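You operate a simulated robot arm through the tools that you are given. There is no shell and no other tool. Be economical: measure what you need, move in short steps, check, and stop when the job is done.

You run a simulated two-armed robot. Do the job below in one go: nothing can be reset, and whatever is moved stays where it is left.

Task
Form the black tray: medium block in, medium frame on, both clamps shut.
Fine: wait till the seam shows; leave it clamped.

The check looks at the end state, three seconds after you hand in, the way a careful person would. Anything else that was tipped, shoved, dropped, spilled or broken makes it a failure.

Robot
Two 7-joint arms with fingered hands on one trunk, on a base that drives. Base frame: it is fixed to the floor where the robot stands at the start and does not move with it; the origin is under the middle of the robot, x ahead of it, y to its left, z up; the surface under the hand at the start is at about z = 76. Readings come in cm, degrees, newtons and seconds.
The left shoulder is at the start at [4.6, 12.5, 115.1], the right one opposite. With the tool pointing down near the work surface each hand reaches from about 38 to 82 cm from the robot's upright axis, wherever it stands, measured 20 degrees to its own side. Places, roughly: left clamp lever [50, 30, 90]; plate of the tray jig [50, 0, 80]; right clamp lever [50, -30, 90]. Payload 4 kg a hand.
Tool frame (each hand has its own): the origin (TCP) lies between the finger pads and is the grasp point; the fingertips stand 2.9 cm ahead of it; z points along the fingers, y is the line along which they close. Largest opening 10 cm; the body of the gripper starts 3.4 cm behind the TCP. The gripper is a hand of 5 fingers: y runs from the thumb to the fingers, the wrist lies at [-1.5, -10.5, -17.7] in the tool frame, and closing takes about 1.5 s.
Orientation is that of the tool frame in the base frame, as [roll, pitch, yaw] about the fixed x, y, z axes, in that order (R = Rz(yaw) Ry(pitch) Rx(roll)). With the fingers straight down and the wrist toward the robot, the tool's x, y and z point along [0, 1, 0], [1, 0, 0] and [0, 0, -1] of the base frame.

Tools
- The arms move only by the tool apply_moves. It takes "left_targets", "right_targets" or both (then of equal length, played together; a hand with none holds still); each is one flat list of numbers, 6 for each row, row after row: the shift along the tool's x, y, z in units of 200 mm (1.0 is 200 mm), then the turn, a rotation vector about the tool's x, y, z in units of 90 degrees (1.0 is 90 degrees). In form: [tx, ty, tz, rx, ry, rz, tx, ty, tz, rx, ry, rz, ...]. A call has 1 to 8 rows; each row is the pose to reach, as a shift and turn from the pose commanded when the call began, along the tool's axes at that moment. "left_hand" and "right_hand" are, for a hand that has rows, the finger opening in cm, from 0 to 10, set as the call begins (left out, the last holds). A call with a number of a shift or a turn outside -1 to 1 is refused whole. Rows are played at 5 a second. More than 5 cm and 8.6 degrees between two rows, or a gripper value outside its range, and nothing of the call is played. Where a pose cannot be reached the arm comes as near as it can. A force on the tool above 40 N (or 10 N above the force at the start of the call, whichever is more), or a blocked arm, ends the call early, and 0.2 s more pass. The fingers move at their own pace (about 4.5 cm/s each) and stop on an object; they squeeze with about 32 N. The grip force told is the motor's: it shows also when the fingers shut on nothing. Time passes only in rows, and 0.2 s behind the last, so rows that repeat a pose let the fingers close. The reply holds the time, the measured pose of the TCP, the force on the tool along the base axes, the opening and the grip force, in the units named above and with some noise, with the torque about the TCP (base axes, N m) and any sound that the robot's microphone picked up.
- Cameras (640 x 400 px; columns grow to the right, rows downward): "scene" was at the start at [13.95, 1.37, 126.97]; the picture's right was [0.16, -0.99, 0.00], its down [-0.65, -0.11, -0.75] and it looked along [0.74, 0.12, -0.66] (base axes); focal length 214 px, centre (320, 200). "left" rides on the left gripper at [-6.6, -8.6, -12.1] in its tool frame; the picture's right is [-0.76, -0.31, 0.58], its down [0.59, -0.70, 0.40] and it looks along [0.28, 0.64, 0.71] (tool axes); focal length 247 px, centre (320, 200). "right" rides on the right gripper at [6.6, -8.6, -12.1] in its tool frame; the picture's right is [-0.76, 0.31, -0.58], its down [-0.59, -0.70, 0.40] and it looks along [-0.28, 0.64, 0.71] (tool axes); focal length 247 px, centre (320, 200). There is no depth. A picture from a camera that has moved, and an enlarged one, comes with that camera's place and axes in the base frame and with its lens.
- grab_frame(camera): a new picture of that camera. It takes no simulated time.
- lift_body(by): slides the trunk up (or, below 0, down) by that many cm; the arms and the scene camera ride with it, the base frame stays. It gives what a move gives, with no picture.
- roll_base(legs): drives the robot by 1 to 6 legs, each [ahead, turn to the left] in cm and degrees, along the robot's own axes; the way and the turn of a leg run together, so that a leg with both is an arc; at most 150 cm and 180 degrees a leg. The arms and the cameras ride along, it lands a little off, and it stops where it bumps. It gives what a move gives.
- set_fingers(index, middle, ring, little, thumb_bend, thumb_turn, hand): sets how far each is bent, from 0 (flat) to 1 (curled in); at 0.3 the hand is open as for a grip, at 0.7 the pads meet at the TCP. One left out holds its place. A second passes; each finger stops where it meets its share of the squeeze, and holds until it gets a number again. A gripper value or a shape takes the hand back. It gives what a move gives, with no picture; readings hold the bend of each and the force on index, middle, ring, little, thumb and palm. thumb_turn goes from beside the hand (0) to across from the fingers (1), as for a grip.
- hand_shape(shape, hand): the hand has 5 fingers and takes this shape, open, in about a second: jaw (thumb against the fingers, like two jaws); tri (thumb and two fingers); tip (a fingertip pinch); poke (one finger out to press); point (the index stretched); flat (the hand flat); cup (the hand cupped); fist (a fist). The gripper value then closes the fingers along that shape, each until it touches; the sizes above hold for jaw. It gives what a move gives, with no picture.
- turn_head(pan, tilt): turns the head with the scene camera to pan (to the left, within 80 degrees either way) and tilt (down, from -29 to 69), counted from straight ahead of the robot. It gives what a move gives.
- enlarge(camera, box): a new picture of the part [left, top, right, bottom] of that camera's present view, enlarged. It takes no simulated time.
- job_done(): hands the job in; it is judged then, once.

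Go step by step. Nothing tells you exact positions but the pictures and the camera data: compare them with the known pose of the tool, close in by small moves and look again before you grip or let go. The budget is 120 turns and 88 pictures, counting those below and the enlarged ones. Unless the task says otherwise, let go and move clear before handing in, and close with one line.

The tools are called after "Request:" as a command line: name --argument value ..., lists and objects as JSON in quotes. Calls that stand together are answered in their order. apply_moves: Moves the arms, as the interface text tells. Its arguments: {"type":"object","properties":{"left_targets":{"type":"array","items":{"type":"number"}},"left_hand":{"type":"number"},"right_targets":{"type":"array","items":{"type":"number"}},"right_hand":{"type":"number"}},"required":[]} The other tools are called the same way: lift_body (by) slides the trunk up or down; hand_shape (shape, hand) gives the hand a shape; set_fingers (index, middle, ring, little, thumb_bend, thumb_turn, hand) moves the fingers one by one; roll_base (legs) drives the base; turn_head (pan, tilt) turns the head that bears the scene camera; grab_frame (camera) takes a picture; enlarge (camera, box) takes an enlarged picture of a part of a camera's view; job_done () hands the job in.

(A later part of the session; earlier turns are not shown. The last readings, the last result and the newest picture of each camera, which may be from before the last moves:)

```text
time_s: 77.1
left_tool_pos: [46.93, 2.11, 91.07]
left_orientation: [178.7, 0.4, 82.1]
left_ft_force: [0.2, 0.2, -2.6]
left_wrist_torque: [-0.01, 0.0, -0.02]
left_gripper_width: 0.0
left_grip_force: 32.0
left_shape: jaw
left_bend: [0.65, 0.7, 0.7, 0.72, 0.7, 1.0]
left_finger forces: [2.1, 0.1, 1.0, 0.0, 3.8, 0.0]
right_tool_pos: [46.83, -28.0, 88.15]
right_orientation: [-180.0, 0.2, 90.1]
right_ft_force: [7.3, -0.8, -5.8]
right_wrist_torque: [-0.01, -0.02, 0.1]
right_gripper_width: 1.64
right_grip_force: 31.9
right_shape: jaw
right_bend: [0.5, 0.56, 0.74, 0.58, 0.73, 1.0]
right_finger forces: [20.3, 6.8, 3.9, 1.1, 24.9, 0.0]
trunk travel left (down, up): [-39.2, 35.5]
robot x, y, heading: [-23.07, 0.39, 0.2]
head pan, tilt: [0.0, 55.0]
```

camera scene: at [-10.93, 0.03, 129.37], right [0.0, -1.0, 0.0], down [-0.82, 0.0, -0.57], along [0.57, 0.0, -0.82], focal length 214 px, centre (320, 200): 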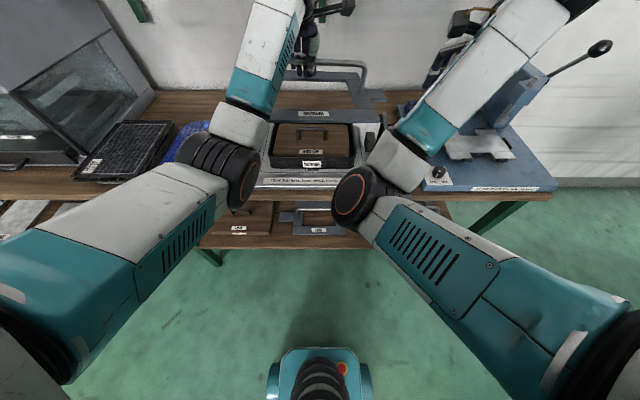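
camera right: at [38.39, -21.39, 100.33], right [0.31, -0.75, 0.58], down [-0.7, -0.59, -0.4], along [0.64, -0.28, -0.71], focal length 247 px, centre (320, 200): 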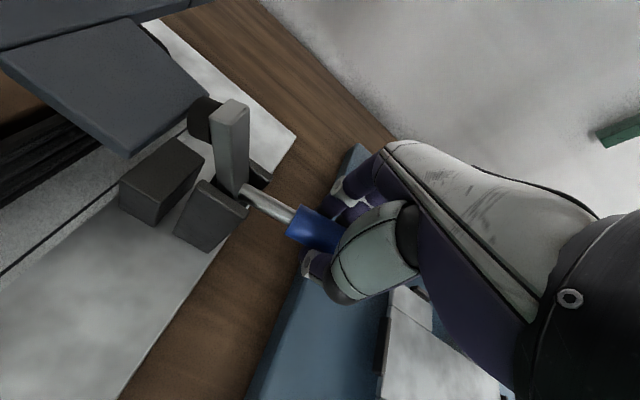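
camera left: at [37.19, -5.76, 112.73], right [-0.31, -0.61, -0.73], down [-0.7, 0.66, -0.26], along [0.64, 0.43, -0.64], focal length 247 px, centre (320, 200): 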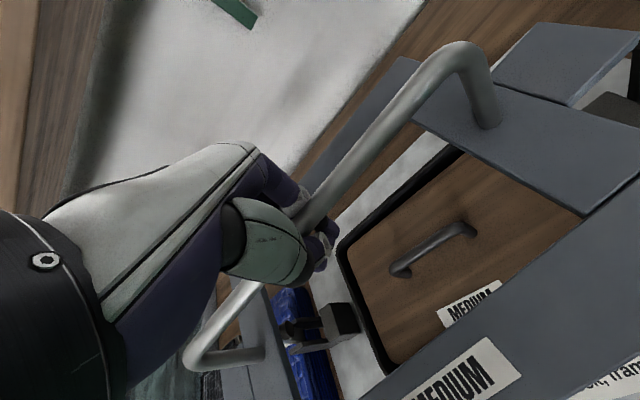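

Request:
apply_moves --left_targets '[0, 0, 0.01, 0, 0, 0, 0, 0, 0.02, 0, 0, 0, 0, 0, 0.03, 0, 0, 0, 0, 0, 0.035, 0, 0, 0]'

Request:
enlarge --camera "scene" --box '[220, 60, 420, 200]'

```text
time_s: 78.1
left_tool_pos: [46.94, 2.26, 90.36]
left_orientation: [178.8, 0.5, 82.1]
left_ft_force: [0.6, 0.4, -3.7]
left_wrist_torque: [0.0, 0.0, 0.01]
left_gripper_width: 0.0
left_grip_force: 32.6
left_shape: jaw
left_bend: [0.65, 0.7, 0.7, 0.72, 0.7, 1.0]
left_finger forces: [2.1, 0.1, 0.9, 0.1, 3.9, 0.0]
right_tool_pos: [46.79, -27.96, 88.38]
right_orientation: [180.0, 0.1, 90.1]
right_ft_force: [6.8, -1.1, -5.8]
right_wrist_torque: [-0.03, 0.01, 0.13]
right_gripper_width: 1.62
right_grip_force: 32.1
right_shape: jaw
right_bend: [0.5, 0.56, 0.74, 0.58, 0.73, 1.0]
right_finger forces: [20.0, 6.8, 3.9, 1.1, 25.2, 0.0]
trunk travel left (down, up): [-39.2, 35.5]
robot x, y, heading: [-23.28, -0.06, 0.2]
head pan, tilt: [0.0, 55.0]
```

```text
2.86 times, centred on (320, 130) of scene
camera zoom: at [-10.78, -0.01, 129.35], right [0.0, -1.0, 0.0], down [-0.82, 0.0, -0.57], along [0.57, 0.0, -0.82], focal length 613 px, centre (320, 400)
```

zoom: 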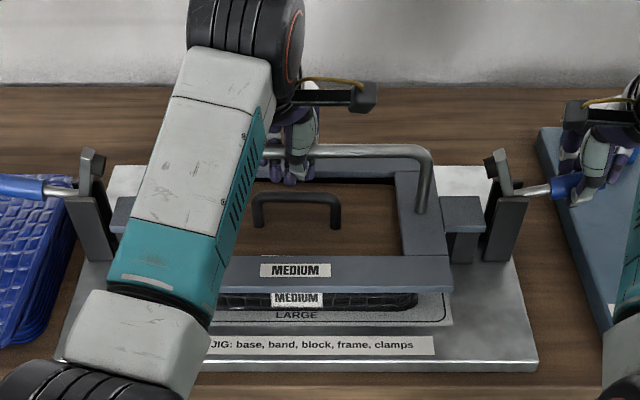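

Very close now. I'll lower in small steps until the weight comes off.

Request:
apply_moves --left_targets '[0, 0, 0.012, 0, 0, 0, 0, 0, 0.024, 0, 0, 0, 0, 0, 0.036, 0, 0, 0, 0, 0, 0.036, 0, 0, 0]'

```text
time_s: 79.1
left_tool_pos: [47.0, 2.09, 89.83]
left_orientation: [178.7, 0.4, 82.1]
left_ft_force: [0.6, 0.0, 0.8]
left_wrist_torque: [-0.03, -0.02, 0.0]
left_gripper_width: 0.01
left_grip_force: 32.0
left_shape: jaw
left_bend: [0.65, 0.7, 0.7, 0.72, 0.7, 1.0]
left_finger forces: [0.7, 0.1, 0.0, 0.0, 0.1, 0.0]
right_tool_pos: [46.87, -27.95, 88.29]
right_orientation: [179.9, 0.2, 90.1]
right_ft_force: [8.5, -0.8, -6.3]
right_wrist_torque: [-0.05, 0.0, 0.12]
right_gripper_width: 1.62
right_grip_force: 32.1
right_shape: jaw
right_bend: [0.5, 0.56, 0.74, 0.58, 0.73, 1.0]
right_finger forces: [20.5, 6.9, 4.0, 1.0, 25.0, 0.0]
trunk travel left (down, up): [-39.2, 35.5]
robot x, y, heading: [-22.97, -0.07, 0.1]
head pan, tilt: [0.0, 55.0]
```

The frame is resting. One look to check seating before closing the right clamp.

Request:
enlarge --camera "scene" --box '[230, 80, 410, 180]'

Request:
enlarge --camera "right" --box '[0, 0, 320, 230]'

```text
3.56 times, centred on (320, 130) of scene
camera zoom: at [-10.81, -0.01, 129.36], right [0.0, -1.0, 0.0], down [-0.82, 0.0, -0.57], along [0.57, 0.0, -0.82], focal length 763 px, centre (320, 449)
```

zoom: 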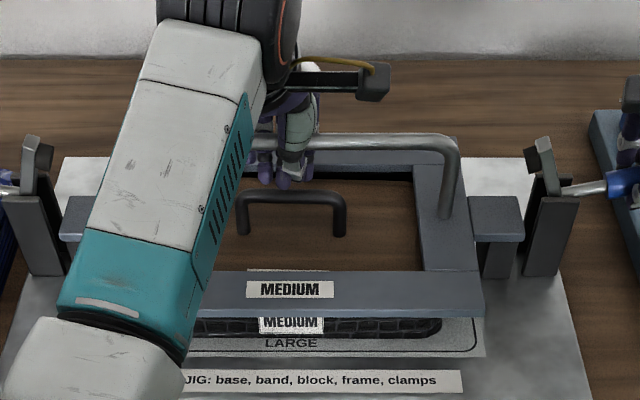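

```text
1.74 times, centred on (160, 115) of right
camera zoom: at [38.38, -21.39, 100.36], right [0.31, -0.75, 0.58], down [-0.7, -0.59, -0.4], along [0.64, -0.28, -0.71], focal length 430 px, centre (598, 348)
```

zoom: 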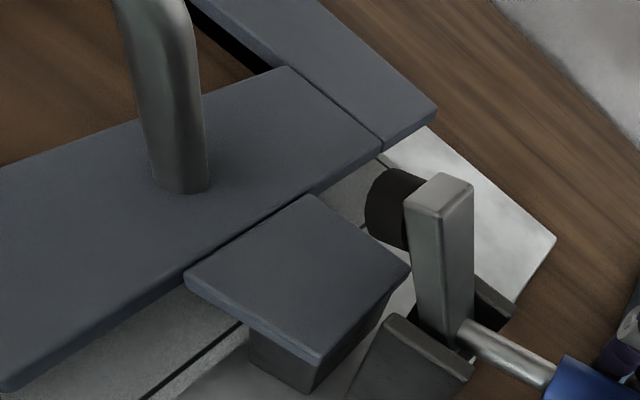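

The frame is seated with the tabs over the posts. I'll keep the left hand holding it and swing the right lever up along its arc.

Request:
apply_moves --right_targets '[0.008, 0, -0.04, 0, 0, 0, 0.023, 0, -0.082, 0, 0, 0, 0.041, 0, -0.12, 0, 0, 0, 0.0635, 0, -0.1565, 0, 0, 0, 0.09, 0, -0.19, 0, 0, 0, 0.1195, 0, -0.22, 0, 0, 0]'

Request:
enlarge --camera "scene" --box '[330, 80, 450, 160]'

```text
time_s: 80.5
left_tool_pos: [47.01, 2.19, 89.86]
left_orientation: [178.6, 0.4, 82.0]
left_ft_force: [-0.7, 0.4, -0.2]
left_wrist_torque: [-0.01, 0.06, 0.04]
left_gripper_width: 0.0
left_grip_force: 32.4
left_shape: jaw
left_bend: [0.65, 0.7, 0.7, 0.72, 0.7, 1.0]
left_finger forces: [0.5, 0.0, 0.0, 0.0, 0.4, 0.0]
right_tool_pos: [46.8, -25.73, 92.86]
right_orientation: [179.9, 0.2, 89.9]
right_ft_force: [0.9, 1.2, -0.1]
right_wrist_torque: [0.02, 0.01, -0.02]
right_gripper_width: 1.34
right_grip_force: 31.4
right_shape: jaw
right_bend: [0.76, 0.77, 0.74, 0.59, 0.79, 1.0]
right_finger forces: [0.0, 0.0, 0.1, 0.0, 0.0, 0.1]
trunk travel left (down, up): [-39.2, 35.5]
robot x, y, heading: [-23.24, -0.24, -0.0]
head pan, tilt: [0.0, 55.0]
```

```text
5.00 times, centred on (390, 120) of scene
camera zoom: at [-10.93, 0.04, 129.38], right [0.0, -1.0, 0.0], down [-0.82, 0.0, -0.57], along [0.57, 0.0, -0.82], focal length 1072 px, centre (-30, 600)
```

zoom: 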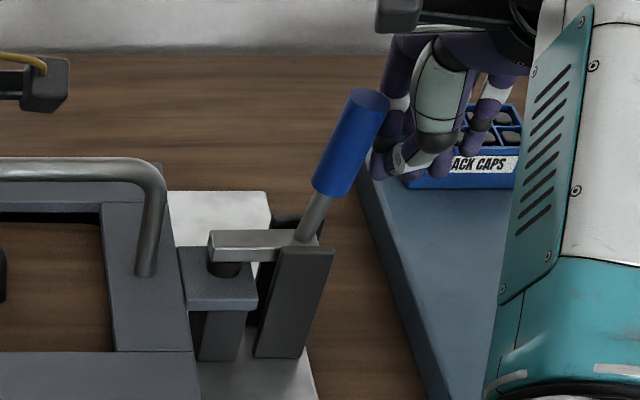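

The clamp arm has swung onto the tab, with the lever leaning up. I'll push the lever inward to be sure it's fully shut.

Request:
apply_moves --right_targets '[0.03, 0, 0, 0, 0, 0, 0.06, 0, 0, 0, 0, 0, 0.09, 0, 0, 0, 0, 0, 0.12, 0, 0, 0, 0, 0]'

```text
time_s: 81.5
left_tool_pos: [47.08, 2.08, 89.87]
left_orientation: [178.7, 0.1, 82.3]
left_ft_force: [-0.1, 0.2, 0.5]
left_wrist_torque: [-0.04, -0.02, -0.01]
left_gripper_width: 0.02
left_grip_force: 31.9
left_shape: jaw
left_bend: [0.65, 0.7, 0.7, 0.72, 0.7, 1.0]
left_finger forces: [0.0, 0.1, 0.0, 0.1, 0.2, 0.0]
right_tool_pos: [47.05, -23.86, 92.82]
right_orientation: [179.9, 0.5, 89.8]
right_ft_force: [1.0, -28.9, 3.0]
right_wrist_torque: [-0.26, -0.04, -0.43]
right_gripper_width: 1.32
right_grip_force: 31.9
right_shape: jaw
right_bend: [0.75, 0.77, 0.74, 0.59, 0.79, 1.0]
right_finger forces: [13.9, 0.0, 0.0, 0.0, 31.8, 0.0]
trunk travel left (down, up): [-39.2, 35.5]
robot x, y, heading: [-22.98, 0.14, -0.2]
head pan, tilt: [0.0, 55.0]
```

The right clamp is firm at its stop (29 N with no give). I'll back the right hand off and open the left hand from the hoop.

Request:
apply_moves --left_targets '[0, 0, 0, 0, 0, 0, 0, 0, 0, 0, 0, 0, 0, 0, 0, 0, 0, 0, 0, 0, 0, 0, 0, 0, 0, 0, 0, 0, 0, 0, 0, 0, 0, 0, 0, 0, 0, 0, 0, 0, 0, 0]' --right_targets '[-0.1, 0, 0, 0, 0, 0, -0.2, 0, 0, 0, 0, 0, -0.3, 0, 0, 0, 0, 0, -0.3, 0, -0.15, 0, 0, 0, -0.3, 0, -0.35, 0, 0, 0, -0.3, -0.1, -0.5, 0, 0, 0, -0.3, -0.3, -0.55, 0, 0, 0]' --left_hand 10

Request:
apply_moves --left_targets '[0, 0, -0.05, 0, 0, 0, 0, 0, -0.15, 0, 0, 0, 0, 0, -0.3, 0, 0, 0, 0, 0, -0.5, 0, 0, 0]'

Request:
grab_frame --camera "scene"

```text
time_s: 83.1
left_tool_pos: [46.84, 2.04, 89.86]
left_orientation: [178.6, 0.3, 82.0]
left_ft_force: [0.2, 0.3, -0.2]
left_wrist_torque: [0.03, -0.03, -0.01]
left_gripper_width: 9.99
left_grip_force: 0.0
left_shape: jaw
left_bend: [0.3, 0.3, 0.3, 0.3, 0.3, 0.98]
left_finger forces: [0.1, 0.0, 0.1, 0.0, 0.0, 0.0]
right_tool_pos: [40.52, -29.25, 103.84]
right_orientation: [180.0, 0.2, 90.1]
right_ft_force: [0.8, 0.1, 0.9]
right_wrist_torque: [-0.01, -0.02, 0.02]
right_gripper_width: 1.35
right_grip_force: 31.7
right_shape: jaw
right_bend: [0.75, 0.77, 0.74, 0.59, 0.79, 1.0]
right_finger forces: [0.0, 0.0, 0.0, 0.1, 0.0, 0.0]
trunk travel left (down, up): [-39.2, 35.5]
robot x, y, heading: [-23.25, -0.44, -0.2]
head pan, tilt: [0.0, 55.0]
```

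```text
time_s: 84.1
left_tool_pos: [46.81, 2.32, 100.19]
left_orientation: [178.6, 0.4, 82.0]
left_ft_force: [0.5, 0.1, 0.1]
left_wrist_torque: [-0.01, 0.0, 0.01]
left_gripper_width: 9.97
left_grip_force: 0.1
left_shape: jaw
left_bend: [0.3, 0.3, 0.3, 0.3, 0.3, 0.98]
left_finger forces: [0.1, 0.0, 0.0, 0.1, 0.0, 0.0]
right_tool_pos: [40.68, -29.24, 103.67]
right_orientation: [179.9, 0.2, 90.1]
right_ft_force: [-0.9, -0.3, -0.8]
right_wrist_torque: [0.02, -0.02, -0.02]
right_gripper_width: 1.33
right_grip_force: 32.1
right_shape: jaw
right_bend: [0.75, 0.77, 0.74, 0.59, 0.79, 1.0]
right_finger forces: [0.0, 0.0, 0.0, 0.0, 0.1, 0.0]
trunk travel left (down, up): [-39.2, 35.5]
robot x, y, heading: [-23.23, 0.18, -0.1]
head pan, tilt: [0.0, 55.0]
```

```text
5 pictures are left
camera scene: at [-10.99, 0.01, 129.38], right [0.0, -1.0, 0.0], down [-0.82, 0.0, -0.57], along [0.57, 0.0, -0.82], focal length 214 px, centre (320, 200)
```

scene: 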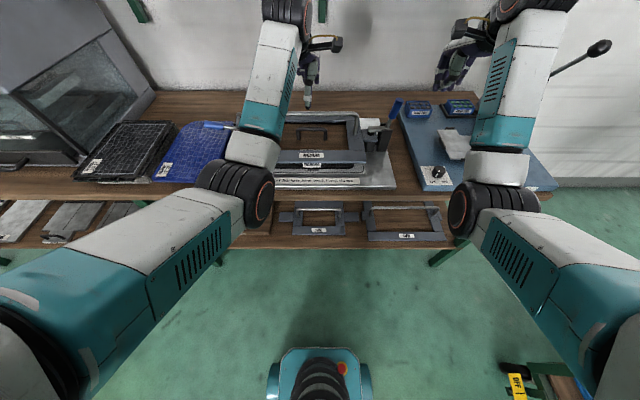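

Frame stays put, right clamp shut. I'll move the left hand over the left lever (about [46.9, 33.2, 88]).

Request:
apply_moves --left_targets '[0.21, -0.03, 0, 0.004, 0.001, -0.022, 0.42, -0.06, 0, 0.008, 0.002, -0.044, 0.63, -0.09, 0, 0.012, 0.003, -0.066, 0.84, -0.118, 0, 0.0156, 0.0044, -0.0889]'

Request:
apply_moves --left_targets '[0.2, 0, 0, 0, 0, 0, 0.4, 0, 0.03, 0, 0, 0, 0.55, 0, 0.08, 0, 0, 0, 0.69, 0, 0.16, 0, 0, 0, 0.69, 0, 0.16, 0, 0, 0]'

Request:
grab_frame --camera "left"

```text
time_s: 85.1
left_tool_pos: [46.65, 19.25, 99.66]
left_orientation: [-179.9, 0.1, 90.1]
left_ft_force: [-0.1, -0.5, -0.6]
left_wrist_torque: [-0.03, -0.01, -0.01]
left_gripper_width: 9.98
left_grip_force: 0.0
left_shape: jaw
left_bend: [0.3, 0.3, 0.3, 0.3, 0.3, 0.98]
left_finger forces: [0.1, 0.0, 0.1, 0.0, 0.1, 0.0]
right_tool_pos: [40.63, -29.19, 103.74]
right_orientation: [180.0, 0.2, 89.9]
right_ft_force: [0.4, 0.1, -0.2]
right_wrist_torque: [0.0, -0.01, -0.01]
right_gripper_width: 1.32
right_grip_force: 31.9
right_shape: jaw
right_bend: [0.75, 0.77, 0.74, 0.59, 0.79, 1.0]
right_finger forces: [0.1, 0.0, 0.0, 0.0, 0.0, 0.0]
trunk travel left (down, up): [-39.2, 35.5]
robot x, y, heading: [-23.28, 0.32, -0.0]
head pan, tilt: [0.0, 55.0]
```

```text
time_s: 86.3
left_tool_pos: [46.48, 32.95, 96.37]
left_orientation: [-179.9, 0.0, 90.0]
left_ft_force: [-0.1, 0.3, -0.5]
left_wrist_torque: [-0.01, 0.03, 0.01]
left_gripper_width: 9.99
left_grip_force: 0.1
left_shape: jaw
left_bend: [0.3, 0.3, 0.3, 0.3, 0.3, 0.98]
left_finger forces: [0.1, 0.1, 0.0, 0.0, 0.0, 0.1]
right_tool_pos: [40.58, -29.21, 103.77]
right_orientation: [180.0, 0.3, 90.0]
right_ft_force: [0.0, 0.0, 0.0]
right_wrist_torque: [0.03, 0.01, -0.03]
right_gripper_width: 1.36
right_grip_force: 31.5
right_shape: jaw
right_bend: [0.75, 0.77, 0.74, 0.59, 0.79, 1.0]
right_finger forces: [0.0, 0.0, 0.1, 0.1, 0.1, 0.0]
trunk travel left (down, up): [-39.2, 35.5]
robot x, y, heading: [-23.18, -0.07, -0.1]
head pan, tilt: [0.0, 55.0]
```

```text
4 pictures are left
camera left: at [38.14, 26.5, 108.43], right [-0.31, -0.76, -0.58], down [-0.7, 0.59, -0.4], along [0.64, 0.28, -0.71], focal length 247 px, centre (320, 200)
```

left: 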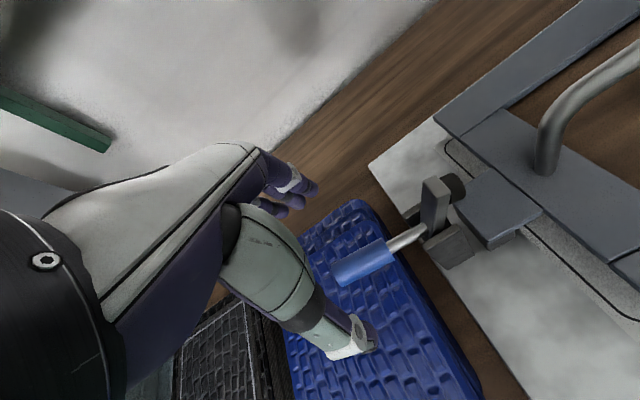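

The lever is directly below. I'll descend and grip it.

Request:
apply_moves --left_targets '[0, 0.03, 0.15, 0, 0, 0, 0, 0.03, 0.28, 0, 0, 0, 0, 0.03, 0.35, 0, 0, 0, 0, 0.03, 0.4, 0, 0, 0]'

Request:
apply_moves --left_targets '[0, 0, 0, 0, 0, 0, 0, 0, 0, 0, 0, 0, 0, 0, 0, 0, 0, 0, 0, 0, 0, 0, 0, 0, 0, 0, 0, 0, 0, 0, 0, 0, 0, 0, 0, 0, 0, 0, 0, 0, 0, 0]' --left_hand 0

```text
time_s: 87.3
left_tool_pos: [47.24, 33.06, 88.43]
left_orientation: [-179.9, 0.1, 90.2]
left_ft_force: [0.3, 0.8, 0.2]
left_wrist_torque: [0.01, 0.0, -0.02]
left_gripper_width: 10.0
left_grip_force: 0.0
left_shape: jaw
left_bend: [0.3, 0.3, 0.3, 0.3, 0.3, 0.98]
left_finger forces: [0.0, 0.0, 0.1, 0.0, 0.1, 0.0]
right_tool_pos: [40.7, -29.18, 103.81]
right_orientation: [180.0, 0.2, 90.1]
right_ft_force: [0.1, -0.5, 0.0]
right_wrist_torque: [-0.02, 0.0, -0.02]
right_gripper_width: 1.32
right_grip_force: 31.2
right_shape: jaw
right_bend: [0.75, 0.77, 0.74, 0.59, 0.79, 1.0]
right_finger forces: [0.1, 0.1, 0.0, 0.1, 0.1, 0.0]
trunk travel left (down, up): [-39.2, 35.5]
robot x, y, heading: [-22.66, 0.12, 0.2]
head pan, tilt: [0.0, 55.0]
```

```text
time_s: 88.9
left_tool_pos: [47.31, 33.08, 88.32]
left_orientation: [-179.9, 0.1, 90.1]
left_ft_force: [2.0, 1.4, -2.5]
left_wrist_torque: [0.03, -0.01, -0.17]
left_gripper_width: 1.59
left_grip_force: 31.8
left_shape: jaw
left_bend: [0.53, 0.56, 0.74, 0.56, 0.72, 1.0]
left_finger forces: [15.9, 6.9, 3.0, 1.9, 26.9, 0.0]
right_tool_pos: [40.72, -29.42, 103.71]
right_orientation: [180.0, 0.2, 90.0]
right_ft_force: [0.9, -0.3, 0.1]
right_wrist_torque: [0.05, 0.01, 0.01]
right_gripper_width: 1.35
right_grip_force: 32.2
right_shape: jaw
right_bend: [0.75, 0.77, 0.74, 0.59, 0.79, 1.0]
right_finger forces: [0.0, 0.0, 0.0, 0.0, 0.0, 0.0]
trunk travel left (down, up): [-39.2, 35.5]
robot x, y, heading: [-22.71, 0.22, 0.2]
head pan, tilt: [0.0, 55.0]
```

Gripped as on the right side. I'll swing the lever up along the mirrored arc.

Request:
apply_moves --left_targets '[-0.008, 0, -0.04, 0, 0, 0, -0.023, 0, -0.082, 0, 0, 0, -0.041, 0, -0.12, 0, 0, 0, -0.0635, 0, -0.1565, 0, 0, 0, -0.09, 0, -0.19, 0, 0, 0, -0.1195, 0, -0.22, 0, 0, 0]'

Request:
apply_moves --left_targets '[-0.03, 0, 0, 0, 0, 0, -0.06, 0, 0, 0, 0, 0, -0.09, 0, 0, 0, 0, 0, -0.12, 0, 0, 0, 0, 0]'

Request:
enlarge --camera "scene" --box '[180, 70, 420, 200]'

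```text
time_s: 90.3
left_tool_pos: [47.33, 30.44, 92.97]
left_orientation: [180.0, 0.1, 90.0]
left_ft_force: [-0.2, -0.2, 0.4]
left_wrist_torque: [0.02, 0.0, -0.03]
left_gripper_width: 1.27
left_grip_force: 32.3
left_shape: jaw
left_bend: [0.75, 0.76, 0.73, 0.61, 0.78, 1.0]
left_finger forces: [0.0, 0.1, 0.0, 0.0, 0.0, 0.0]
right_tool_pos: [40.66, -29.28, 103.68]
right_orientation: [-180.0, 0.3, 90.0]
right_ft_force: [-0.2, 0.0, 0.8]
right_wrist_torque: [-0.01, -0.01, 0.0]
right_gripper_width: 1.33
right_grip_force: 31.7
right_shape: jaw
right_bend: [0.75, 0.77, 0.74, 0.59, 0.79, 1.0]
right_finger forces: [0.0, 0.1, 0.1, 0.0, 0.0, 0.0]
trunk travel left (down, up): [-39.2, 35.5]
robot x, y, heading: [-23.12, -0.32, 0.0]
head pan, tilt: [0.0, 55.0]
```

```text
time_s: 91.3
left_tool_pos: [47.15, 29.26, 92.88]
left_orientation: [-179.9, -0.2, 90.6]
left_ft_force: [3.4, 32.2, 2.7]
left_wrist_torque: [0.33, -0.05, 0.38]
left_gripper_width: 1.31
left_grip_force: 32.2
left_shape: jaw
left_bend: [0.75, 0.76, 0.73, 0.61, 0.78, 1.0]
left_finger forces: [12.1, 0.1, 0.0, 0.0, 0.0, 0.0]
right_tool_pos: [40.64, -28.89, 103.71]
right_orientation: [180.0, 0.4, 90.0]
right_ft_force: [0.6, -0.4, -0.4]
right_wrist_torque: [0.01, 0.0, -0.02]
right_gripper_width: 1.34
right_grip_force: 31.8
right_shape: jaw
right_bend: [0.75, 0.77, 0.74, 0.59, 0.79, 1.0]
right_finger forces: [0.1, 0.0, 0.0, 0.1, 0.0, 0.1]
trunk travel left (down, up): [-39.2, 35.5]
robot x, y, heading: [-22.66, -0.07, -0.1]
head pan, tilt: [0.0, 55.0]
```

```text
2.67 times, centred on (300, 135) of scene
camera zoom: at [-10.95, 0.47, 129.37], right [0.0, -1.0, 0.0], down [-0.82, 0.0, -0.57], along [0.57, 0.0, -0.82], focal length 572 px, centre (373, 373)
```

zoom: 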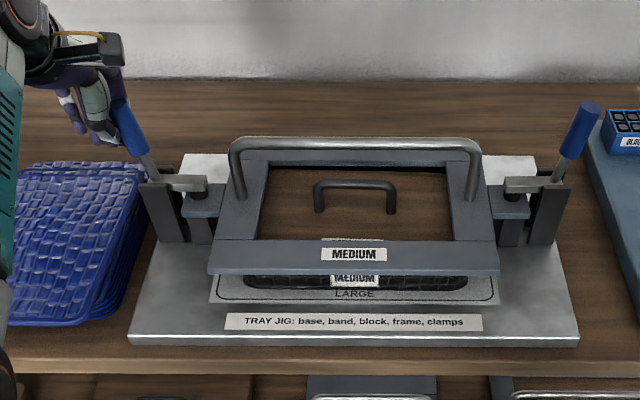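

Both clamps are shut and the frame is centred. I'll back the left hand off, clear the view, and let time pass.

Request:
apply_moves --left_targets '[0.1, 0, 0, 0, 0, 0, 0.2, 0, 0, 0, 0, 0, 0.25, 0, -0.15, 0, 0, 0, 0.25, -0.1, -0.35, 0, 0, 0, 0.25, -0.2, -0.5, 0, 0, 0, 0.25, -0.3, -0.55, 0, 0, 0]'

Request:
apply_moves --left_targets '[0, 0, 0, 0, 0, 0, 0, 0, 0, 0, 0, 0, 0, 0, 0, 0, 0, 0, 0, 0, 0, 0, 0, 0, 0, 0, 0, 0, 0, 0, 0, 0, 0, 0, 0, 0, 0, 0, 0, 0, 0, 0, 0, 0, 0, 0, 0, 0]' --right_targets '[0, 0, 0, 0, 0, 0, 0, 0, 0, 0, 0, 0, 0, 0, 0, 0, 0, 0, 0, 0, 0, 0, 0, 0, 0, 0, 0, 0, 0, 0, 0, 0, 0, 0, 0, 0, 0, 0, 0, 0, 0, 0, 0, 0, 0, 0, 0, 0]' --left_hand 10 --right_hand 10

Request:
apply_moves --left_targets '[0, 0, 0, 0, 0, 0, 0, 0, 0, 0, 0, 0, 0, 0, 0, 0, 0, 0, 0, 0, 0, 0, 0, 0, 0, 0, 0, 0, 0, 0, 0, 0, 0, 0, 0, 0, 0, 0, 0, 0, 0, 0, 0, 0, 0, 0, 0, 0]'

Request:
apply_moves --left_targets '[0, 0, 0, 0, 0, 0, 0, 0, 0, 0, 0, 0, 0, 0, 0, 0, 0, 0, 0, 0, 0, 0, 0, 0, 0, 0, 0, 0, 0, 0, 0, 0, 0, 0, 0, 0, 0, 0, 0, 0, 0, 0, 0, 0, 0, 0, 0, 0]'

Request:
apply_moves --left_targets '[0, 0, 0, 0, 0, 0, 0, 0, 0, 0, 0, 0, 0, 0, 0, 0, 0, 0, 0, 0, 0, 0, 0, 0, 0, 0, 0, 0, 0, 0, 0, 0, 0, 0, 0, 0, 0, 0, 0, 0, 0, 0, 0, 0, 0, 0, 0, 0]'

Request:
apply_moves --left_targets '[0, 0, 0, 0, 0, 0, 0, 0, 0, 0, 0, 0, 0, 0, 0, 0, 0, 0, 0, 0, 0, 0, 0, 0, 0, 0, 0, 0, 0, 0, 0, 0, 0, 0, 0, 0, 0, 0, 0, 0, 0, 0, 0, 0, 0, 0, 0, 0]'

Request:
enlarge --camera "scene" --box '[220, 90, 410, 190]'

```text
time_s: 92.7
left_tool_pos: [41.31, 33.09, 104.01]
left_orientation: [-179.9, 0.1, 90.1]
left_ft_force: [0.0, 0.4, 0.2]
left_wrist_torque: [-0.01, 0.01, 0.02]
left_gripper_width: 1.25
left_grip_force: 31.9
left_shape: jaw
left_bend: [0.75, 0.76, 0.73, 0.61, 0.78, 1.0]
left_finger forces: [0.0, 0.0, 0.0, 0.1, 0.1, 0.0]
right_tool_pos: [40.66, -29.14, 103.7]
right_orientation: [179.9, 0.2, 90.0]
right_ft_force: [0.6, -0.3, -1.0]
right_wrist_torque: [0.01, -0.04, -0.01]
right_gripper_width: 1.34
right_grip_force: 31.6
right_shape: jaw
right_bend: [0.75, 0.77, 0.74, 0.59, 0.79, 1.0]
right_finger forces: [0.1, 0.0, 0.1, 0.0, 0.0, 0.0]
trunk travel left (down, up): [-39.2, 35.5]
robot x, y, heading: [-22.88, 0.44, -0.1]
head pan, tilt: [0.0, 55.0]
```

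```text
time_s: 94.5
left_tool_pos: [41.46, 33.14, 103.99]
left_orientation: [-179.8, 0.2, 90.1]
left_ft_force: [-0.5, 0.4, -1.1]
left_wrist_torque: [-0.02, 0.0, -0.01]
left_gripper_width: 9.99
left_grip_force: 0.1
left_shape: jaw
left_bend: [0.3, 0.3, 0.3, 0.3, 0.3, 0.98]
left_finger forces: [0.1, 0.0, 0.0, 0.0, 0.0, 0.0]
right_tool_pos: [40.63, -29.24, 103.74]
right_orientation: [179.9, 0.2, 90.1]
right_ft_force: [0.8, -0.9, 0.1]
right_wrist_torque: [0.0, -0.03, -0.03]
right_gripper_width: 9.96
right_grip_force: 0.1
right_shape: jaw
right_bend: [0.3, 0.3, 0.3, 0.3, 0.3, 0.98]
right_finger forces: [0.0, 0.0, 0.0, 0.0, 0.1, 0.1]
trunk travel left (down, up): [-39.2, 35.5]
robot x, y, heading: [-22.77, 0.05, -0.2]
head pan, tilt: [0.0, 55.0]
```

```text
time_s: 96.3
left_tool_pos: [41.32, 33.19, 104.08]
left_orientation: [-179.9, 0.2, 90.1]
left_ft_force: [-0.1, 0.6, 0.6]
left_wrist_torque: [0.03, 0.0, -0.01]
left_gripper_width: 9.99
left_grip_force: 0.1
left_shape: jaw
left_bend: [0.3, 0.3, 0.3, 0.3, 0.3, 0.98]
left_finger forces: [0.1, 0.1, 0.0, 0.1, 0.0, 0.1]
right_tool_pos: [40.71, -29.2, 103.77]
right_orientation: [180.0, 0.2, 90.1]
right_ft_force: [-0.3, 0.5, 0.5]
right_wrist_torque: [0.0, 0.0, -0.02]
right_gripper_width: 10.0
right_grip_force: 0.0
right_shape: jaw
right_bend: [0.3, 0.3, 0.3, 0.3, 0.3, 0.98]
right_finger forces: [0.1, 0.1, 0.0, 0.0, 0.0, 0.1]
trunk travel left (down, up): [-39.2, 35.5]
robot x, y, heading: [-23.15, -0.13, -0.1]
head pan, tilt: [0.0, 55.0]
```

```text
time_s: 98.1
left_tool_pos: [41.35, 33.23, 103.92]
left_orientation: [-179.9, 0.1, 90.2]
left_ft_force: [-1.0, -0.5, -0.3]
left_wrist_torque: [-0.02, 0.02, 0.0]
left_gripper_width: 9.98
left_grip_force: 0.0
left_shape: jaw
left_bend: [0.3, 0.3, 0.3, 0.3, 0.3, 0.98]
left_finger forces: [0.0, 0.0, 0.1, 0.1, 0.1, 0.1]
right_tool_pos: [40.72, -29.25, 103.85]
right_orientation: [180.0, 0.2, 90.1]
right_ft_force: [0.7, -0.3, 0.8]
right_wrist_torque: [0.01, -0.03, -0.01]
right_gripper_width: 9.97
right_grip_force: 0.0
right_shape: jaw
right_bend: [0.3, 0.3, 0.3, 0.3, 0.3, 0.98]
right_finger forces: [0.0, 0.0, 0.1, 0.0, 0.0, 0.0]
trunk travel left (down, up): [-39.2, 35.5]
robot x, y, heading: [-23.08, 0.1, 0.4]
head pan, tilt: [0.0, 55.0]
```

```text
time_s: 99.9
left_tool_pos: [41.35, 33.17, 103.89]
left_orientation: [-179.8, 0.1, 90.1]
left_ft_force: [0.7, 0.6, 0.2]
left_wrist_torque: [0.01, 0.01, 0.01]
left_gripper_width: 9.97
left_grip_force: 0.0
left_shape: jaw
left_bend: [0.3, 0.3, 0.3, 0.3, 0.3, 0.98]
left_finger forces: [0.0, 0.0, 0.0, 0.0, 0.0, 0.0]
right_tool_pos: [40.69, -29.17, 103.76]
right_orientation: [-180.0, 0.3, 90.2]
right_ft_force: [-0.8, 0.9, -0.2]
right_wrist_torque: [0.02, -0.01, 0.01]
right_gripper_width: 9.98
right_grip_force: 0.1
right_shape: jaw
right_bend: [0.3, 0.3, 0.3, 0.3, 0.3, 0.98]
right_finger forces: [0.0, 0.1, 0.1, 0.0, 0.0, 0.0]
trunk travel left (down, up): [-39.2, 35.5]
robot x, y, heading: [-22.69, -0.1, -0.3]
head pan, tilt: [0.0, 55.0]
```

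```text
time_s: 101.7
left_tool_pos: [41.37, 33.26, 104.07]
left_orientation: [-179.9, 0.1, 90.2]
left_ft_force: [0.1, -0.3, -1.0]
left_wrist_torque: [0.02, 0.04, 0.0]
left_gripper_width: 9.98
left_grip_force: 0.1
left_shape: jaw
left_bend: [0.3, 0.3, 0.3, 0.3, 0.3, 0.98]
left_finger forces: [0.0, 0.0, 0.1, 0.0, 0.1, 0.0]
right_tool_pos: [40.65, -29.26, 103.81]
right_orientation: [-180.0, 0.2, 90.1]
right_ft_force: [0.2, -0.5, -0.5]
right_wrist_torque: [0.01, 0.01, 0.04]
right_gripper_width: 9.99
right_grip_force: 0.0
right_shape: jaw
right_bend: [0.3, 0.3, 0.3, 0.3, 0.3, 0.98]
right_finger forces: [0.0, 0.0, 0.1, 0.0, 0.0, 0.0]
trunk travel left (down, up): [-39.2, 35.5]
robot x, y, heading: [-22.96, -0.19, -0.0]
head pan, tilt: [0.0, 55.0]
```

```text
3.37 times, centred on (315, 140) of scene
camera zoom: at [-10.96, 0.04, 129.37], right [0.0, -1.0, 0.0], down [-0.82, 0.0, -0.57], along [0.57, 0.0, -0.82], focal length 722 px, centre (337, 402)
```

zoom: 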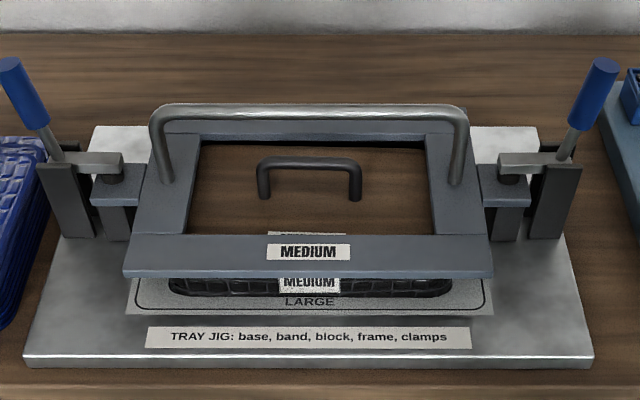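

No seam is visible yet, about 11 s after clamping. I'll drive back for a lower, clearer view of the tray's side and keep waiting.

Request:
roll_base --legs '[[-25, 0]]'

Request:
lift_body --by -24

Request:
turn_head --pan 0 --tilt 20

Request:
apply_moves --left_targets '[0, 0, 0, 0, 0, 0, 0, 0, 0, 0, 0, 0, 0, 0, 0, 0, 0, 0, 0, 0, 0, 0, 0, 0, 0, 0, 0, 0, 0, 0, 0, 0, 0, 0, 0, 0, 0, 0, 0, 0, 0, 0, 0, 0, 0, 0, 0, 0]'

Request:
apply_moves --left_targets '[0, 0, 0, 0, 0, 0, 0, 0, 0, 0, 0, 0, 0, 0, 0, 0, 0, 0, 0, 0, 0, 0, 0, 0, 0, 0, 0, 0, 0, 0, 0, 0, 0, 0, 0, 0, 0, 0, 0, 0, 0, 0, 0, 0, 0, 0, 0, 0]'

Request:
apply_moves --left_targets '[0, 0, 0, 0, 0, 0, 0, 0, 0, 0, 0, 0, 0, 0, 0, 0, 0, 0, 0, 0, 0, 0, 0, 0, 0, 0, 0, 0, 0, 0, 0, 0, 0, 0, 0, 0, 0, 0, 0, 0, 0, 0, 0, 0, 0, 0, 0, 0]'

Request:
apply_moves --left_targets '[0, 0, 0, 0, 0, 0, 0, 0, 0, 0, 0, 0, 0, 0, 0, 0, 0, 0, 0, 0, 0, 0, 0, 0, 0, 0, 0, 0, 0, 0, 0, 0, 0, 0, 0, 0, 0, 0, 0, 0, 0, 0, 0, 0, 0, 0, 0, 0]'

Request:
apply_moves --left_targets '[0, 0, 0, 0, 0, 0, 0, 0, 0, 0, 0, 0, 0, 0, 0, 0, 0, 0, 0, 0, 0, 0, 0, 0, 0, 0, 0, 0, 0, 0, 0, 0, 0, 0, 0, 0, 0, 0, 0, 0, 0, 0, 0, 0, 0, 0, 0, 0]'

Request:
apply_moves --left_targets '[0, 0, 0, 0, 0, 0, 0, 0, 0, 0, 0, 0, 0, 0, 0, 0, 0, 0, 0, 0, 0, 0, 0, 0, 0, 0, 0, 0, 0, 0, 0, 0, 0, 0, 0, 0, 0, 0, 0, 0, 0, 0, 0, 0, 0, 0, 0, 0]'

Request:
apply_moves --left_targets '[0, 0, 0, 0, 0, 0, 0, 0, 0, 0, 0, 0, 0, 0, 0, 0, 0, 0, 0, 0, 0, 0, 0, 0, 0, 0, 0, 0, 0, 0, 0, 0, 0, 0, 0, 0, 0, 0, 0, 0, 0, 0, 0, 0, 0, 0, 0, 0]'

Request:
apply_moves --left_targets '[0, 0, 0, 0, 0, 0, 0, 0, 0, 0, 0, 0, 0, 0, 0, 0, 0, 0, 0, 0, 0, 0, 0, 0, 0, 0, 0, 0, 0, 0, 0, 0, 0, 0, 0, 0, 0, 0, 0, 0, 0, 0, 0, 0, 0, 0, 0, 0]'

Request:
apply_moves --left_targets '[0, 0, 0, 0, 0, 0, 0, 0, 0, 0, 0, 0, 0, 0, 0, 0, 0, 0, 0, 0, 0, 0, 0, 0, 0, 0, 0, 0, 0, 0, 0, 0, 0, 0, 0, 0, 0, 0, 0, 0, 0, 0, 0, 0, 0, 0, 0, 0]'

Request:
apply_moves --left_targets '[0, 0, 0, 0, 0, 0, 0, 0, 0, 0, 0, 0, 0, 0, 0, 0, 0, 0, 0, 0, 0, 0, 0, 0, 0, 0, 0, 0, 0, 0, 0, 0, 0, 0, 0, 0, 0, 0, 0, 0, 0, 0, 0, 0, 0, 0, 0, 0]'

```text
time_s: 103.6
left_tool_pos: [16.18, 33.39, 103.96]
left_orientation: [-180.0, 0.1, 90.4]
left_ft_force: [-0.9, -0.5, 0.4]
left_wrist_torque: [-0.01, -0.04, 0.02]
left_gripper_width: 9.97
left_grip_force: 0.0
left_shape: jaw
left_bend: [0.3, 0.3, 0.3, 0.3, 0.3, 0.98]
left_finger forces: [0.0, 0.0, 0.1, 0.0, 0.0, 0.0]
right_tool_pos: [15.85, -28.88, 103.86]
right_orientation: [179.9, 0.2, 90.4]
right_ft_force: [-0.6, 0.3, 0.7]
right_wrist_torque: [-0.02, -0.02, 0.02]
right_gripper_width: 9.98
right_grip_force: 0.0
right_shape: jaw
right_bend: [0.3, 0.3, 0.3, 0.3, 0.3, 0.98]
right_finger forces: [0.0, 0.0, 0.0, 0.0, 0.0, 0.1]
trunk travel left (down, up): [-39.2, 35.5]
robot x, y, heading: [-47.93, -0.05, 0.3]
head pan, tilt: [0.0, 55.0]
```

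```text
time_s: 106.1
left_tool_pos: [16.36, 33.5, 80.03]
left_orientation: [-179.9, 0.1, 90.4]
left_ft_force: [-0.5, -1.0, -0.6]
left_wrist_torque: [-0.01, 0.03, 0.03]
left_gripper_width: 10.0
left_grip_force: 0.0
left_shape: jaw
left_bend: [0.3, 0.3, 0.3, 0.3, 0.3, 0.98]
left_finger forces: [0.1, 0.0, 0.0, 0.0, 0.0, 0.1]
right_tool_pos: [15.92, -28.97, 79.83]
right_orientation: [179.9, 0.2, 90.3]
right_ft_force: [-0.4, -0.6, -0.3]
right_wrist_torque: [0.01, 0.0, 0.02]
right_gripper_width: 9.98
right_grip_force: 0.1
right_shape: jaw
right_bend: [0.3, 0.3, 0.3, 0.3, 0.3, 0.98]
right_finger forces: [0.0, 0.1, 0.1, 0.0, 0.0, 0.0]
trunk travel left (down, up): [-15.2, 59.5]
robot x, y, heading: [-47.64, 0.1, 0.3]
head pan, tilt: [0.0, 55.0]
```

```text
time_s: 107.1
left_tool_pos: [16.27, 33.41, 79.98]
left_orientation: [-179.9, 0.0, 90.4]
left_ft_force: [-0.3, 0.0, -0.4]
left_wrist_torque: [-0.02, 0.0, 0.02]
left_gripper_width: 10.01
left_grip_force: 0.1
left_shape: jaw
left_bend: [0.3, 0.3, 0.3, 0.3, 0.3, 0.98]
left_finger forces: [0.0, 0.0, 0.0, 0.1, 0.0, 0.0]
right_tool_pos: [15.86, -28.94, 79.84]
right_orientation: [179.9, 0.2, 90.4]
right_ft_force: [0.5, -0.1, 0.2]
right_wrist_torque: [-0.02, 0.0, -0.01]
right_gripper_width: 9.97
right_grip_force: 0.1
right_shape: jaw
right_bend: [0.3, 0.3, 0.3, 0.3, 0.3, 0.98]
right_finger forces: [0.0, 0.0, 0.0, 0.1, 0.1, 0.0]
trunk travel left (down, up): [-15.2, 59.5]
robot x, y, heading: [-47.94, -0.05, 0.1]
head pan, tilt: [0.0, 20.0]
```

```text
time_s: 108.9
left_tool_pos: [16.14, 33.52, 80.03]
left_orientation: [-179.8, 0.1, 90.4]
left_ft_force: [0.7, -0.6, -0.1]
left_wrist_torque: [0.01, -0.01, 0.02]
left_gripper_width: 10.02
left_grip_force: 0.1
left_shape: jaw
left_bend: [0.3, 0.3, 0.3, 0.3, 0.3, 0.98]
left_finger forces: [0.0, 0.1, 0.0, 0.0, 0.0, 0.0]
right_tool_pos: [15.93, -28.87, 79.79]
right_orientation: [180.0, 0.2, 90.4]
right_ft_force: [0.1, -0.6, 0.8]
right_wrist_torque: [0.03, -0.04, -0.01]
right_gripper_width: 9.99
right_grip_force: 0.1
right_shape: jaw
right_bend: [0.3, 0.3, 0.3, 0.3, 0.3, 0.98]
right_finger forces: [0.0, 0.0, 0.0, 0.1, 0.0, 0.0]
trunk travel left (down, up): [-15.2, 59.5]
robot x, y, heading: [-47.69, 0.03, 0.1]
head pan, tilt: [0.0, 20.0]
```

```text
time_s: 110.7
left_tool_pos: [16.27, 33.4, 80.02]
left_orientation: [-179.9, 0.1, 90.5]
left_ft_force: [-0.1, 0.9, 0.0]
left_wrist_torque: [-0.01, 0.02, 0.0]
left_gripper_width: 9.98
left_grip_force: 0.1
left_shape: jaw
left_bend: [0.3, 0.3, 0.3, 0.3, 0.3, 0.98]
left_finger forces: [0.0, 0.1, 0.0, 0.0, 0.0, 0.1]
right_tool_pos: [15.94, -28.87, 79.82]
right_orientation: [179.9, 0.1, 90.5]
right_ft_force: [-0.4, -1.1, 0.5]
right_wrist_torque: [-0.02, -0.02, -0.01]
right_gripper_width: 10.0
right_grip_force: 0.0
right_shape: jaw
right_bend: [0.3, 0.3, 0.3, 0.3, 0.3, 0.98]
right_finger forces: [0.1, 0.1, 0.0, 0.1, 0.0, 0.0]
trunk travel left (down, up): [-15.2, 59.5]
robot x, y, heading: [-48.0, 0.02, 0.3]
head pan, tilt: [0.0, 20.0]
```

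```text
time_s: 112.5
left_tool_pos: [16.17, 33.47, 80.08]
left_orientation: [-179.8, 0.1, 90.4]
left_ft_force: [0.1, -0.1, 0.4]
left_wrist_torque: [-0.01, 0.02, -0.03]
left_gripper_width: 9.99
left_grip_force: 0.0
left_shape: jaw
left_bend: [0.3, 0.3, 0.3, 0.3, 0.3, 0.98]
left_finger forces: [0.0, 0.0, 0.0, 0.1, 0.1, 0.1]
right_tool_pos: [15.91, -28.91, 79.74]
right_orientation: [-180.0, 0.2, 90.4]
right_ft_force: [-0.1, 0.9, -0.1]
right_wrist_torque: [-0.01, -0.02, 0.03]
right_gripper_width: 9.96
right_grip_force: 0.1
right_shape: jaw
right_bend: [0.3, 0.3, 0.3, 0.3, 0.3, 0.98]
right_finger forces: [0.0, 0.0, 0.0, 0.1, 0.1, 0.0]
trunk travel left (down, up): [-15.2, 59.5]
robot x, y, heading: [-47.72, 0.01, 0.3]
head pan, tilt: [0.0, 20.0]
```

```text
time_s: 114.3
left_tool_pos: [16.25, 33.46, 79.97]
left_orientation: [-179.9, 0.1, 90.4]
left_ft_force: [-0.2, -1.5, -0.8]
left_wrist_torque: [-0.01, -0.03, 0.06]
left_gripper_width: 10.0
left_grip_force: 0.0
left_shape: jaw
left_bend: [0.3, 0.3, 0.3, 0.3, 0.3, 0.98]
left_finger forces: [0.1, 0.0, 0.1, 0.0, 0.0, 0.1]
right_tool_pos: [15.99, -28.98, 79.75]
right_orientation: [180.0, 0.2, 90.4]
right_ft_force: [0.0, -0.2, -0.2]
right_wrist_torque: [0.0, 0.0, -0.01]
right_gripper_width: 10.0
right_grip_force: 0.0
right_shape: jaw
right_bend: [0.3, 0.3, 0.3, 0.3, 0.3, 0.98]
right_finger forces: [0.1, 0.0, 0.1, 0.0, 0.1, 0.0]
trunk travel left (down, up): [-15.2, 59.5]
robot x, y, heading: [-47.72, -0.18, 0.1]
head pan, tilt: [0.0, 20.0]
```

```text
time_s: 116.1
left_tool_pos: [16.23, 33.55, 79.9]
left_orientation: [-179.9, 0.1, 90.4]
left_ft_force: [-0.2, 0.0, -0.3]
left_wrist_torque: [0.03, -0.01, 0.01]
left_gripper_width: 9.99
left_grip_force: 0.1
left_shape: jaw
left_bend: [0.3, 0.3, 0.3, 0.3, 0.3, 0.98]
left_finger forces: [0.0, 0.0, 0.0, 0.0, 0.1, 0.0]
right_tool_pos: [15.85, -29.02, 79.78]
right_orientation: [179.9, 0.1, 90.4]
right_ft_force: [-0.4, -0.6, 0.8]
right_wrist_torque: [0.01, -0.01, -0.01]
right_gripper_width: 10.0
right_grip_force: 0.0
right_shape: jaw
right_bend: [0.3, 0.3, 0.3, 0.3, 0.3, 0.98]
right_finger forces: [0.0, 0.0, 0.1, 0.0, 0.0, 0.1]
trunk travel left (down, up): [-15.2, 59.5]
robot x, y, heading: [-47.77, 0.25, 0.2]
head pan, tilt: [0.0, 20.0]
```

```text
time_s: 117.9
left_tool_pos: [16.33, 33.46, 80.02]
left_orientation: [-179.9, 0.1, 90.4]
left_ft_force: [-0.2, -0.4, -0.6]
left_wrist_torque: [-0.03, -0.02, 0.02]
left_gripper_width: 9.99
left_grip_force: 0.1
left_shape: jaw
left_bend: [0.3, 0.3, 0.3, 0.3, 0.3, 0.98]
left_finger forces: [0.0, 0.0, 0.0, 0.1, 0.0, 0.0]
right_tool_pos: [15.98, -28.81, 79.75]
right_orientation: [180.0, 0.1, 90.4]
right_ft_force: [0.5, -0.5, 0.3]
right_wrist_torque: [0.0, 0.01, -0.02]
right_gripper_width: 9.99
right_grip_force: 0.0
right_shape: jaw
right_bend: [0.3, 0.3, 0.3, 0.3, 0.3, 0.98]
right_finger forces: [0.1, 0.0, 0.1, 0.0, 0.1, 0.1]
trunk travel left (down, up): [-15.2, 59.5]
robot x, y, heading: [-47.81, 0.03, 0.2]
head pan, tilt: [0.0, 20.0]
```

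```text
time_s: 119.7
left_tool_pos: [16.22, 33.48, 80.0]
left_orientation: [-179.9, 0.1, 90.4]
left_ft_force: [0.2, -0.4, 0.7]
left_wrist_torque: [-0.01, -0.06, 0.01]
left_gripper_width: 10.0
left_grip_force: 0.2
left_shape: jaw
left_bend: [0.3, 0.3, 0.3, 0.3, 0.3, 0.98]
left_finger forces: [0.0, 0.1, 0.0, 0.0, 0.0, 0.1]
right_tool_pos: [15.85, -29.03, 79.78]
right_orientation: [-179.9, 0.2, 90.5]
right_ft_force: [-0.7, 1.0, -0.4]
right_wrist_torque: [-0.01, 0.02, 0.0]
right_gripper_width: 9.99
right_grip_force: 0.0
right_shape: jaw
right_bend: [0.3, 0.3, 0.3, 0.3, 0.3, 0.98]
right_finger forces: [0.0, 0.0, 0.0, 0.0, 0.0, 0.0]
trunk travel left (down, up): [-15.2, 59.5]
robot x, y, heading: [-47.62, -0.08, 0.0]
head pan, tilt: [0.0, 20.0]
```

```text
time_s: 121.5
left_tool_pos: [16.26, 33.48, 80.03]
left_orientation: [-180.0, 0.2, 90.4]
left_ft_force: [0.9, 0.4, 0.1]
left_wrist_torque: [0.01, 0.0, 0.02]
left_gripper_width: 9.99
left_grip_force: 0.0
left_shape: jaw
left_bend: [0.3, 0.3, 0.3, 0.3, 0.3, 0.98]
left_finger forces: [0.1, 0.0, 0.1, 0.0, 0.0, 0.0]
right_tool_pos: [15.85, -28.92, 79.77]
right_orientation: [-180.0, 0.3, 90.4]
right_ft_force: [0.0, -0.5, 0.4]
right_wrist_torque: [-0.04, 0.0, 0.0]
right_gripper_width: 9.99
right_grip_force: 0.1
right_shape: jaw
right_bend: [0.3, 0.3, 0.3, 0.3, 0.3, 0.98]
right_finger forces: [0.1, 0.0, 0.0, 0.0, 0.0, 0.0]
trunk travel left (down, up): [-15.2, 59.5]
robot x, y, heading: [-47.6, -0.41, 0.4]
head pan, tilt: [0.0, 20.0]
```

```text
time_s: 123.3
left_tool_pos: [16.32, 33.49, 80.06]
left_orientation: [-179.9, 0.1, 90.4]
left_ft_force: [0.0, -0.3, -0.4]
left_wrist_torque: [-0.01, -0.02, -0.01]
left_gripper_width: 10.0
left_grip_force: 0.0
left_shape: jaw
left_bend: [0.3, 0.3, 0.3, 0.3, 0.3, 0.98]
left_finger forces: [0.1, 0.0, 0.1, 0.0, 0.1, 0.1]
right_tool_pos: [15.8, -28.92, 79.76]
right_orientation: [-180.0, 0.3, 90.4]
right_ft_force: [0.2, -0.1, 0.5]
right_wrist_torque: [0.03, -0.04, -0.01]
right_gripper_width: 9.97
right_grip_force: 0.1
right_shape: jaw
right_bend: [0.3, 0.3, 0.3, 0.3, 0.3, 0.98]
right_finger forces: [0.0, 0.0, 0.0, 0.1, 0.0, 0.1]
trunk travel left (down, up): [-15.2, 59.5]
robot x, y, heading: [-47.61, -0.1, 0.3]
head pan, tilt: [0.0, 20.0]
```

```text
time_s: 125.1
left_tool_pos: [16.26, 33.51, 79.95]
left_orientation: [-179.9, 0.1, 90.3]
left_ft_force: [-0.2, 0.4, 0.5]
left_wrist_torque: [0.0, 0.03, 0.01]
left_gripper_width: 9.99
left_grip_force: 0.0
left_shape: jaw
left_bend: [0.3, 0.3, 0.3, 0.3, 0.3, 0.98]
left_finger forces: [0.1, 0.0, 0.0, 0.0, 0.0, 0.0]
right_tool_pos: [16.01, -28.95, 79.71]
right_orientation: [-180.0, 0.2, 90.3]
right_ft_force: [-0.1, 0.3, 0.3]
right_wrist_torque: [0.03, 0.01, 0.01]
right_gripper_width: 9.98
right_grip_force: 0.0
right_shape: jaw
right_bend: [0.3, 0.3, 0.3, 0.3, 0.3, 0.98]
right_finger forces: [0.0, 0.0, 0.0, 0.1, 0.1, 0.1]
trunk travel left (down, up): [-15.2, 59.5]
robot x, y, heading: [-47.97, -0.4, 0.1]
head pan, tilt: [0.0, 20.0]
```

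It's been about 35 s since clamping. I'll look at the tray's front from this lower view.

Request:
enlarge --camera "scene" --box '[255, 165, 375, 240]'

```text
5.33 times, centred on (315, 202) of scene
camera zoom: at [-26.38, 0.02, 109.84], right [0.0, -1.0, 0.0], down [-0.34, 0.0, -0.94], along [0.94, 0.0, -0.34], focal length 1144 px, centre (347, 187)
```

zoom: 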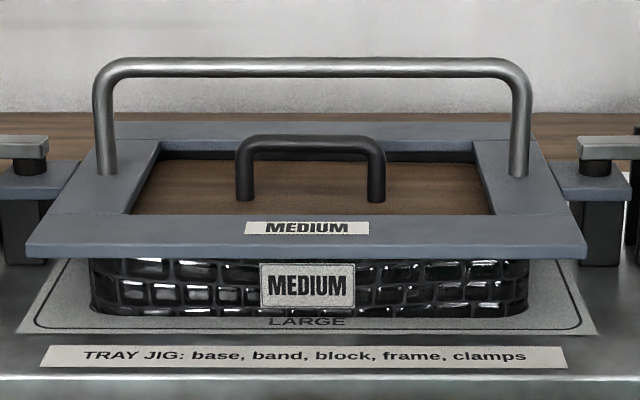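

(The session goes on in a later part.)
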